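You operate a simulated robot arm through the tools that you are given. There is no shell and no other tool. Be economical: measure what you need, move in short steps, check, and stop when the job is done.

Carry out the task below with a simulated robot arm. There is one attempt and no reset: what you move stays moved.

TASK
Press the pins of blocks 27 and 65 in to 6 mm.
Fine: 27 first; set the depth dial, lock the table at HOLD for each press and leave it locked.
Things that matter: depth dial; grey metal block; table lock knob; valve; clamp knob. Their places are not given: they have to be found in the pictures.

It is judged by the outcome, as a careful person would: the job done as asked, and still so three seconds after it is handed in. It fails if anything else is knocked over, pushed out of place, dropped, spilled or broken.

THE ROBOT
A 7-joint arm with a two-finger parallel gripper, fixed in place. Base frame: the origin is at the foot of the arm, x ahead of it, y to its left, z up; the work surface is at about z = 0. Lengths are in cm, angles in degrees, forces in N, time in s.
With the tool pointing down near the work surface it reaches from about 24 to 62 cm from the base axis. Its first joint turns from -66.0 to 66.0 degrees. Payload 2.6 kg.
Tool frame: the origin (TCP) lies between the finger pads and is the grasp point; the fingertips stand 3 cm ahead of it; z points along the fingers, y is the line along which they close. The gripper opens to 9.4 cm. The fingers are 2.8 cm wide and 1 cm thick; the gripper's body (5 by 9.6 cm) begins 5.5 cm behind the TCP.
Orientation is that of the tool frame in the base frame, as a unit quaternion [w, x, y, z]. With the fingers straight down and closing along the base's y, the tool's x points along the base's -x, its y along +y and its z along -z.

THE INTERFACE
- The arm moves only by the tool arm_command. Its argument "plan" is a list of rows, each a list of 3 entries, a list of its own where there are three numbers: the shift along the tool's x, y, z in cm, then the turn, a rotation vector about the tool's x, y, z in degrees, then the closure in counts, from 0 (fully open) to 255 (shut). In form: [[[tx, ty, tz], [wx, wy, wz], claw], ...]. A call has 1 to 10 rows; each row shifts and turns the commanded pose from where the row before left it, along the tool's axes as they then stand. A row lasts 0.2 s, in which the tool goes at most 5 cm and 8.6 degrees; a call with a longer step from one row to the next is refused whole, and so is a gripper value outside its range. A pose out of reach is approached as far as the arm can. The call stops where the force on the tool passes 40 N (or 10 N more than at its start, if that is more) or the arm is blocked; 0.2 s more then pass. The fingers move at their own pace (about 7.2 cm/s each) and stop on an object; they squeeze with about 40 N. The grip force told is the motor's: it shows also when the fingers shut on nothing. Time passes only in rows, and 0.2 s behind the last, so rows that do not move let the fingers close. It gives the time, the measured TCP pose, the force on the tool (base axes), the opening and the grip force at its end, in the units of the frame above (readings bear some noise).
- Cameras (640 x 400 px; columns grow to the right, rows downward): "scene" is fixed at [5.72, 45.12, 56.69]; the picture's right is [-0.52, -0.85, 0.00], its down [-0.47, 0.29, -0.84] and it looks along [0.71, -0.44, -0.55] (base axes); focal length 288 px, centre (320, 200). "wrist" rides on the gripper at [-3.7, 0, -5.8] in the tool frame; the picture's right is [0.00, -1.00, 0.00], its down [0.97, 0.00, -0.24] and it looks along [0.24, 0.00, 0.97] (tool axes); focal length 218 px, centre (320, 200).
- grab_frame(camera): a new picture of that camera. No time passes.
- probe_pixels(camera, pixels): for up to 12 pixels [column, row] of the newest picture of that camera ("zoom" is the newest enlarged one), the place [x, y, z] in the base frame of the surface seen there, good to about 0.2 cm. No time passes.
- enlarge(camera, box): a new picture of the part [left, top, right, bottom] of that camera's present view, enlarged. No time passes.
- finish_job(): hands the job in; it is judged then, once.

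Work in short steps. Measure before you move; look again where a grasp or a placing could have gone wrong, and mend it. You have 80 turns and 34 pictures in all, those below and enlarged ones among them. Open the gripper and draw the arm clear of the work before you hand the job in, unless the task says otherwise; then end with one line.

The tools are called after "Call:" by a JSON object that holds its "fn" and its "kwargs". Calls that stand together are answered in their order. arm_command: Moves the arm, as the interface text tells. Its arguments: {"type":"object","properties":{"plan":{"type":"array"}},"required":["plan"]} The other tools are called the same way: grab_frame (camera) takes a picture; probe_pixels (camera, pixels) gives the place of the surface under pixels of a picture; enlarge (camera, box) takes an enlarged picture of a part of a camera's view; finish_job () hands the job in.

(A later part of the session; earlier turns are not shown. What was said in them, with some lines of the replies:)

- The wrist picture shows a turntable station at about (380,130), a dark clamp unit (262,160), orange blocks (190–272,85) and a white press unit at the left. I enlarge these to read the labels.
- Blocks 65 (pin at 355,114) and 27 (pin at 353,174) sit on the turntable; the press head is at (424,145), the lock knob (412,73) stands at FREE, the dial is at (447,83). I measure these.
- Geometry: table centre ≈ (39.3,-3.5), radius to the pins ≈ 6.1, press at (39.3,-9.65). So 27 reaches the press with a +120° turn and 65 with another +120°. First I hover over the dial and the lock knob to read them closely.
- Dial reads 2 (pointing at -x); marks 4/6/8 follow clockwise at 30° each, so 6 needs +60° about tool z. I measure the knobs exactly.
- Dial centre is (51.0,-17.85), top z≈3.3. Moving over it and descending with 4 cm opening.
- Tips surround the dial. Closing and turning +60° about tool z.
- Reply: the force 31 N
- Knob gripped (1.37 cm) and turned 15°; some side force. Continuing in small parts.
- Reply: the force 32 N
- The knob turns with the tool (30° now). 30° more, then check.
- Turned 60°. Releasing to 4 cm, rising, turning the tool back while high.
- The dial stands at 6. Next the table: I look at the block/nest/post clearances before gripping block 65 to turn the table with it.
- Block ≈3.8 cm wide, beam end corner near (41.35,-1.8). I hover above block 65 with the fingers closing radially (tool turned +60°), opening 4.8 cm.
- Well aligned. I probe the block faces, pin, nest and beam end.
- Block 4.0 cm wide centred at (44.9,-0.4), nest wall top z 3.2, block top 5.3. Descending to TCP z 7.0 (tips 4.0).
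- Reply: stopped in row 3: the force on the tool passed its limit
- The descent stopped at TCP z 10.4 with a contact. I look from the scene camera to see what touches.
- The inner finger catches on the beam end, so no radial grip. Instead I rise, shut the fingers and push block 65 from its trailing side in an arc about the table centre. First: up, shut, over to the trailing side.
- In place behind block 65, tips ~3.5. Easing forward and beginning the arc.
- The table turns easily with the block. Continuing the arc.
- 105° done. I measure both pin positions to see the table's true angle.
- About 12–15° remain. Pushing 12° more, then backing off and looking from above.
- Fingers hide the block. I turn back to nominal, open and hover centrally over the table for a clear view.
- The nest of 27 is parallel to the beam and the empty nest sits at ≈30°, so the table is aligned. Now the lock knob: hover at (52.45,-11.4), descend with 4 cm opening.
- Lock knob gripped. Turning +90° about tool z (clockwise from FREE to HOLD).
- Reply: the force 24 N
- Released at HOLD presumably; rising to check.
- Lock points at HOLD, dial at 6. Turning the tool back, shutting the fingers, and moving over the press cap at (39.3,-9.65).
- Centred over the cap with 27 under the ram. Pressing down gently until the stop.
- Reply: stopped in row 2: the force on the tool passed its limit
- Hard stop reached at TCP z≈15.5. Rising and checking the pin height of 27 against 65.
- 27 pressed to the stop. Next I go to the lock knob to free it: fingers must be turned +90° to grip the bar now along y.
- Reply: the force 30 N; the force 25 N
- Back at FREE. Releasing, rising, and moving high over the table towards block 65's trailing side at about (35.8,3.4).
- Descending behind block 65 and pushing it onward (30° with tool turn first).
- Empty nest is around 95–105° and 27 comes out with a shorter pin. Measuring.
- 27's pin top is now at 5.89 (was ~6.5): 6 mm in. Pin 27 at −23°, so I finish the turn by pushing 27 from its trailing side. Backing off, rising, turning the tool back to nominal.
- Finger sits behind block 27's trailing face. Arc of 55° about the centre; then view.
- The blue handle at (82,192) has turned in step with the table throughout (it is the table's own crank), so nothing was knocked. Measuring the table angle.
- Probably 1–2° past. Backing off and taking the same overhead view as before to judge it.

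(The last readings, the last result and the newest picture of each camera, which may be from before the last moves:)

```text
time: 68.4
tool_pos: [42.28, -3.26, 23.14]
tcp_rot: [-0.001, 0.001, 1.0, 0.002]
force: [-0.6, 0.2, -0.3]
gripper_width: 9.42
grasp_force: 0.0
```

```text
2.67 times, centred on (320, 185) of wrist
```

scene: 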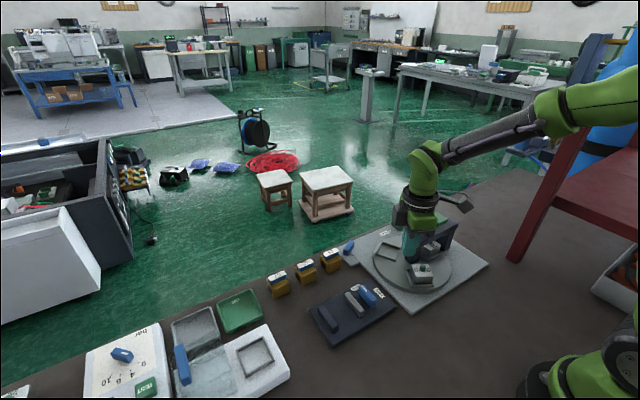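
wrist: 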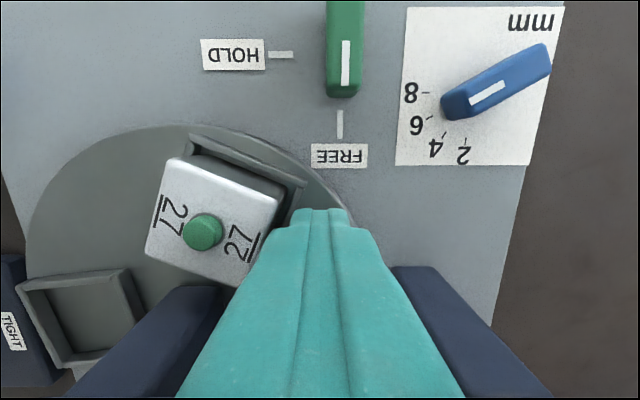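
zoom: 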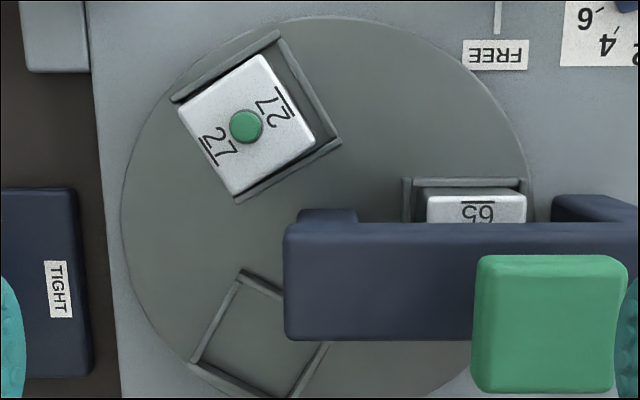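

Same picture as for the first press (65's nest wall level, 27's nest at ≈30°): aligned. Now locking: to the knob at (52.45,-11.35).

Call:
{"fn": "arm_command", "kwargs": {"plan": [[[-3.39, -2.7, 0], [0, 0, 0], 146], [[-3.39, -2.7, 0], [0, 0, 0], 146], [[-3.39, -2.69, 0], [0, 0, 0], 146], [[0, 0, 4.5], [0, 0, 0], 146], [[0, 0, 4.5], [0, 0, 0], 146], [[0, 0, 3], [0, 0, 0], 146], [[0, 0, 0], [0, 0, 0], 146]]}}

Call:
{"fn": "arm_command", "kwargs": {"plan": [[[0, 0, 3.5], [0, 0, 0], 146], [[0, 0, 2], [0, 0, 0], 146], [[0, 0, 0.8], [0, 0, 0], 146], [[0, 0, 0], [0, 0, 0], 255], [[0, 0, 0], [0, 0, 0], 255], [[0, 0, 0], [0, 0, 0], 255]]}}

Call:
{"fn": "arm_command", "kwargs": {"plan": [[[0, 0, 0], [0, 0, 7.5], 255], [[0, 0, 0], [0, 0, 7.5], 255], [[0, 0, 0], [0, 0, 7.5], 255], [[0, 0, 0], [0, 0, 7.5], 255], [[0, 0, 0], [0, 0, 7.5], 255], [[0, 0, 0], [0, 0, 7.5], 255]]}}

Call:
{"fn": "arm_command", "kwargs": {"plan": [[[0, 0, 0], [0, 0, 7.5], 255], [[0, 0, 0], [0, 0, 7.5], 255], [[0, 0, 0], [0, 0, 7.5], 255], [[0, 0, 0], [0, 0, 7.5], 255], [[0, 0, 0], [0, 0, 7.5], 255], [[0, 0, 0], [0, 0, 7.5], 255]]}}

```text
time: 70.0
tool_pos: [52.59, -11.14, 11.29]
tcp_rot: [-0.001, 0.0, 1.0, 0.002]
force: [0.3, 0.1, 0.0]
gripper_width: 4.01
grasp_force: 0.1
```

```text
time: 71.4
tool_pos: [52.58, -11.29, 5.06]
tcp_rot: [0.0, 0.001, 1.0, 0.002]
force: [-0.2, -0.5, -2.1]
gripper_width: 1.47
grasp_force: 45.5
```

```text
time: 72.8
tool_pos: [52.46, -11.21, 4.93]
tcp_rot: [0.001, 0.383, 0.924, 0.001]
force: [32.1, -4.7, -15.2]
gripper_width: 1.5
grasp_force: 44.8
```

```text
time: 74.2
tool_pos: [52.53, -11.19, 4.97]
tcp_rot: [-0.001, 0.708, 0.707, 0.002]
force: [22.7, 6.6, -2.2]
gripper_width: 1.49
grasp_force: 45.4
```

Turned to HOLD. Releasing, rising, and checking as before.

Call:
{"fn": "arm_command", "kwargs": {"plan": [[[0, 0, 0], [0, 0, 0], 146], [[0, 0, 0], [0, 0, 0], 146], [[0, 0, -3], [0, 0, 0], 146], [[0, 0, -4.5], [0, 0, 0], 146], [[0, 0, -4.5], [0, 0, 0], 146], [[0, 0, -5], [0, 0, -4], 146], [[-1, -3, 0], [0, 0, -8], 146], [[0, -3.5, 0], [0, 0, -8], 146], [[0, 0, 0], [0, 0, -8], 146], [[0, 0, 0], [0, 0, 0], 146]]}}

Call:
{"fn": "enlarge", "kwargs": {"camera": "wrist", "box": [200, 60, 440, 210]}}

Call:
{"fn": "arm_command", "kwargs": {"plan": [[[0, 0, 0], [0, 0, -8], 255], [[0, 0, 0], [0, 0, -8], 255], [[0, 0, 0], [0, 0, -8], 255], [[0, 0, 0], [0, 0, -8], 255], [[0, 0, 0], [0, 0, -8], 255], [[0, 0, 0], [0, 0, -8], 255], [[0, 0, 0], [0, 0, -8], 255], [[0, 0, 0], [0, 0, -6], 255], [[3.25, 1.93, 0], [0, 0, 0], 255], [[3.25, 1.93, 0], [0, 0, 0], 255]]}}

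```text
time: 76.4
tool_pos: [46.25, -13.45, 22.01]
tcp_rot: [-0.001, 0.515, 0.857, 0.002]
force: [0.1, -0.3, 1.3]
gripper_width: 3.99
grasp_force: 0.1
```

```text
2.67 times, centred on (320, 135) of wrist
```

zoom: 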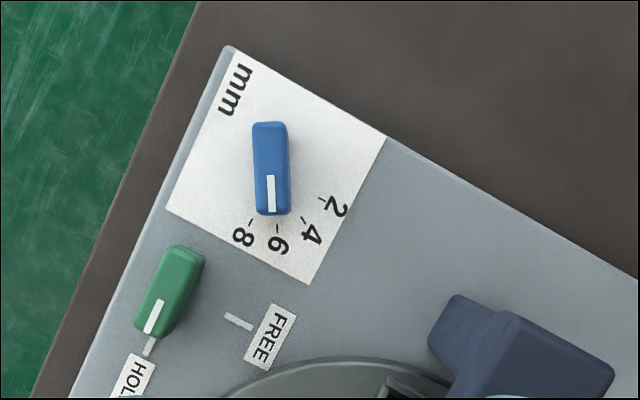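

```text
time: 78.6
tool_pos: [39.54, -9.49, 21.69]
tcp_rot: [-0.001, 0.0, 1.0, 0.002]
force: [-0.4, -0.3, -0.9]
gripper_width: 0.01
grasp_force: 33.2
```

Lock at HOLD, dial at 6; the tool is over the cap. Pressing 65.

Call:
{"fn": "arm_command", "kwargs": {"plan": [[[0.15, 0, 2.5], [0, 0, 0], 255], [[0, 0, 1.2], [0, 0, 0], 255], [[0, 0, 0.6], [0, 0, 0], 255], [[0, 0, 0.4], [0, 0, 0], 255], [[0, 0, 0.3], [0, 0, 0], 255], [[0, 0, 0.3], [0, 0, 0], 255], [[0, 0, 0.3], [0, 0, 0], 255], [[0, 0, 0.3], [0, 0, 0], 255]]}}

Call:
{"fn": "arm_command", "kwargs": {"plan": [[[0, 0, 0.2], [0, 0, 0], 255], [[0, 0, 0.2], [0, 0, 0], 255], [[0, 0, 0.2], [0, 0, 0], 255], [[0, 0, 0.2], [0, 0, 0], 255], [[0, 0, 0.2], [0, 0, 0], 255], [[0, 0, 0.2], [0, 0, 0], 255]]}}

```text
time: 80.4
tool_pos: [39.39, -9.27, 15.98]
tcp_rot: [-0.001, 0.0, 1.0, 0.001]
force: [-3.0, -1.0, 3.5]
gripper_width: 0.03
grasp_force: 33.1
```

```text
time: 81.4
tool_pos: [39.58, -9.29, 15.59]
tcp_rot: [0.0, 0.003, 1.0, 0.002]
force: [-4.0, 0.0, 5.6]
gripper_width: 0.01
grasp_force: 33.3
stopped in row 5: the force on the tool passed its limit (the readings are from after the stop); the commanded pose is now the measured one
```

Same hard stop (15.6 vs 15.5). Rising, drawing clear toward the base side, opening, and viewing.

Call:
{"fn": "arm_command", "kwargs": {"plan": [[[0, 0, -0.5], [0, 0, 0], 255], [[0, 0, -1.5], [0, 0, 0], 255], [[0, 0, -4], [0, 0, 0], 255], [[0, 0, -4], [0, 0, 0], 255], [[0, 0, -4], [0, 0, 0], 100], [[0, 0, -4], [0, 0, 0], 0], [[3, 0, -3], [0, 0, 0], 0], [[3, 0, 0], [0, 0, 0], 0], [[0, 0, 0], [0, 0, 0], 0]]}}

Call:
{"fn": "enlarge", "kwargs": {"camera": "scene", "box": [360, 200, 460, 280]}}

```text
time: 83.4
tool_pos: [33.49, -9.52, 36.38]
tcp_rot: [0.0, 0.003, 1.0, 0.003]
force: [-0.1, 0.1, 0.2]
gripper_width: 9.4
grasp_force: 0.0
```

```text
5.00 times, centred on (410, 240) of scene
```

zoom: 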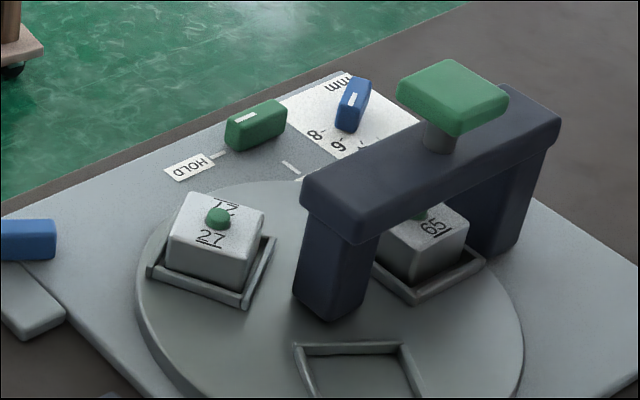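

Both presses ended at the same stop. 65's pin shows the same low stub under the beam as 27's did, the table is locked at HOLD, and the arm is clear and open.

Call:
{"fn": "finish_job", "kwargs": {}}

```text
The job is handed in.
```

I pressed the pin of block 27 and then block 65 with the depth dial at 6. The table was locked at HOLD for each press and is still locked there. I measured 27's pin about 6 mm lower afterwards. 65's pin is hidden under the press beam, so its depth is judged from the press stopping at the same height both times.
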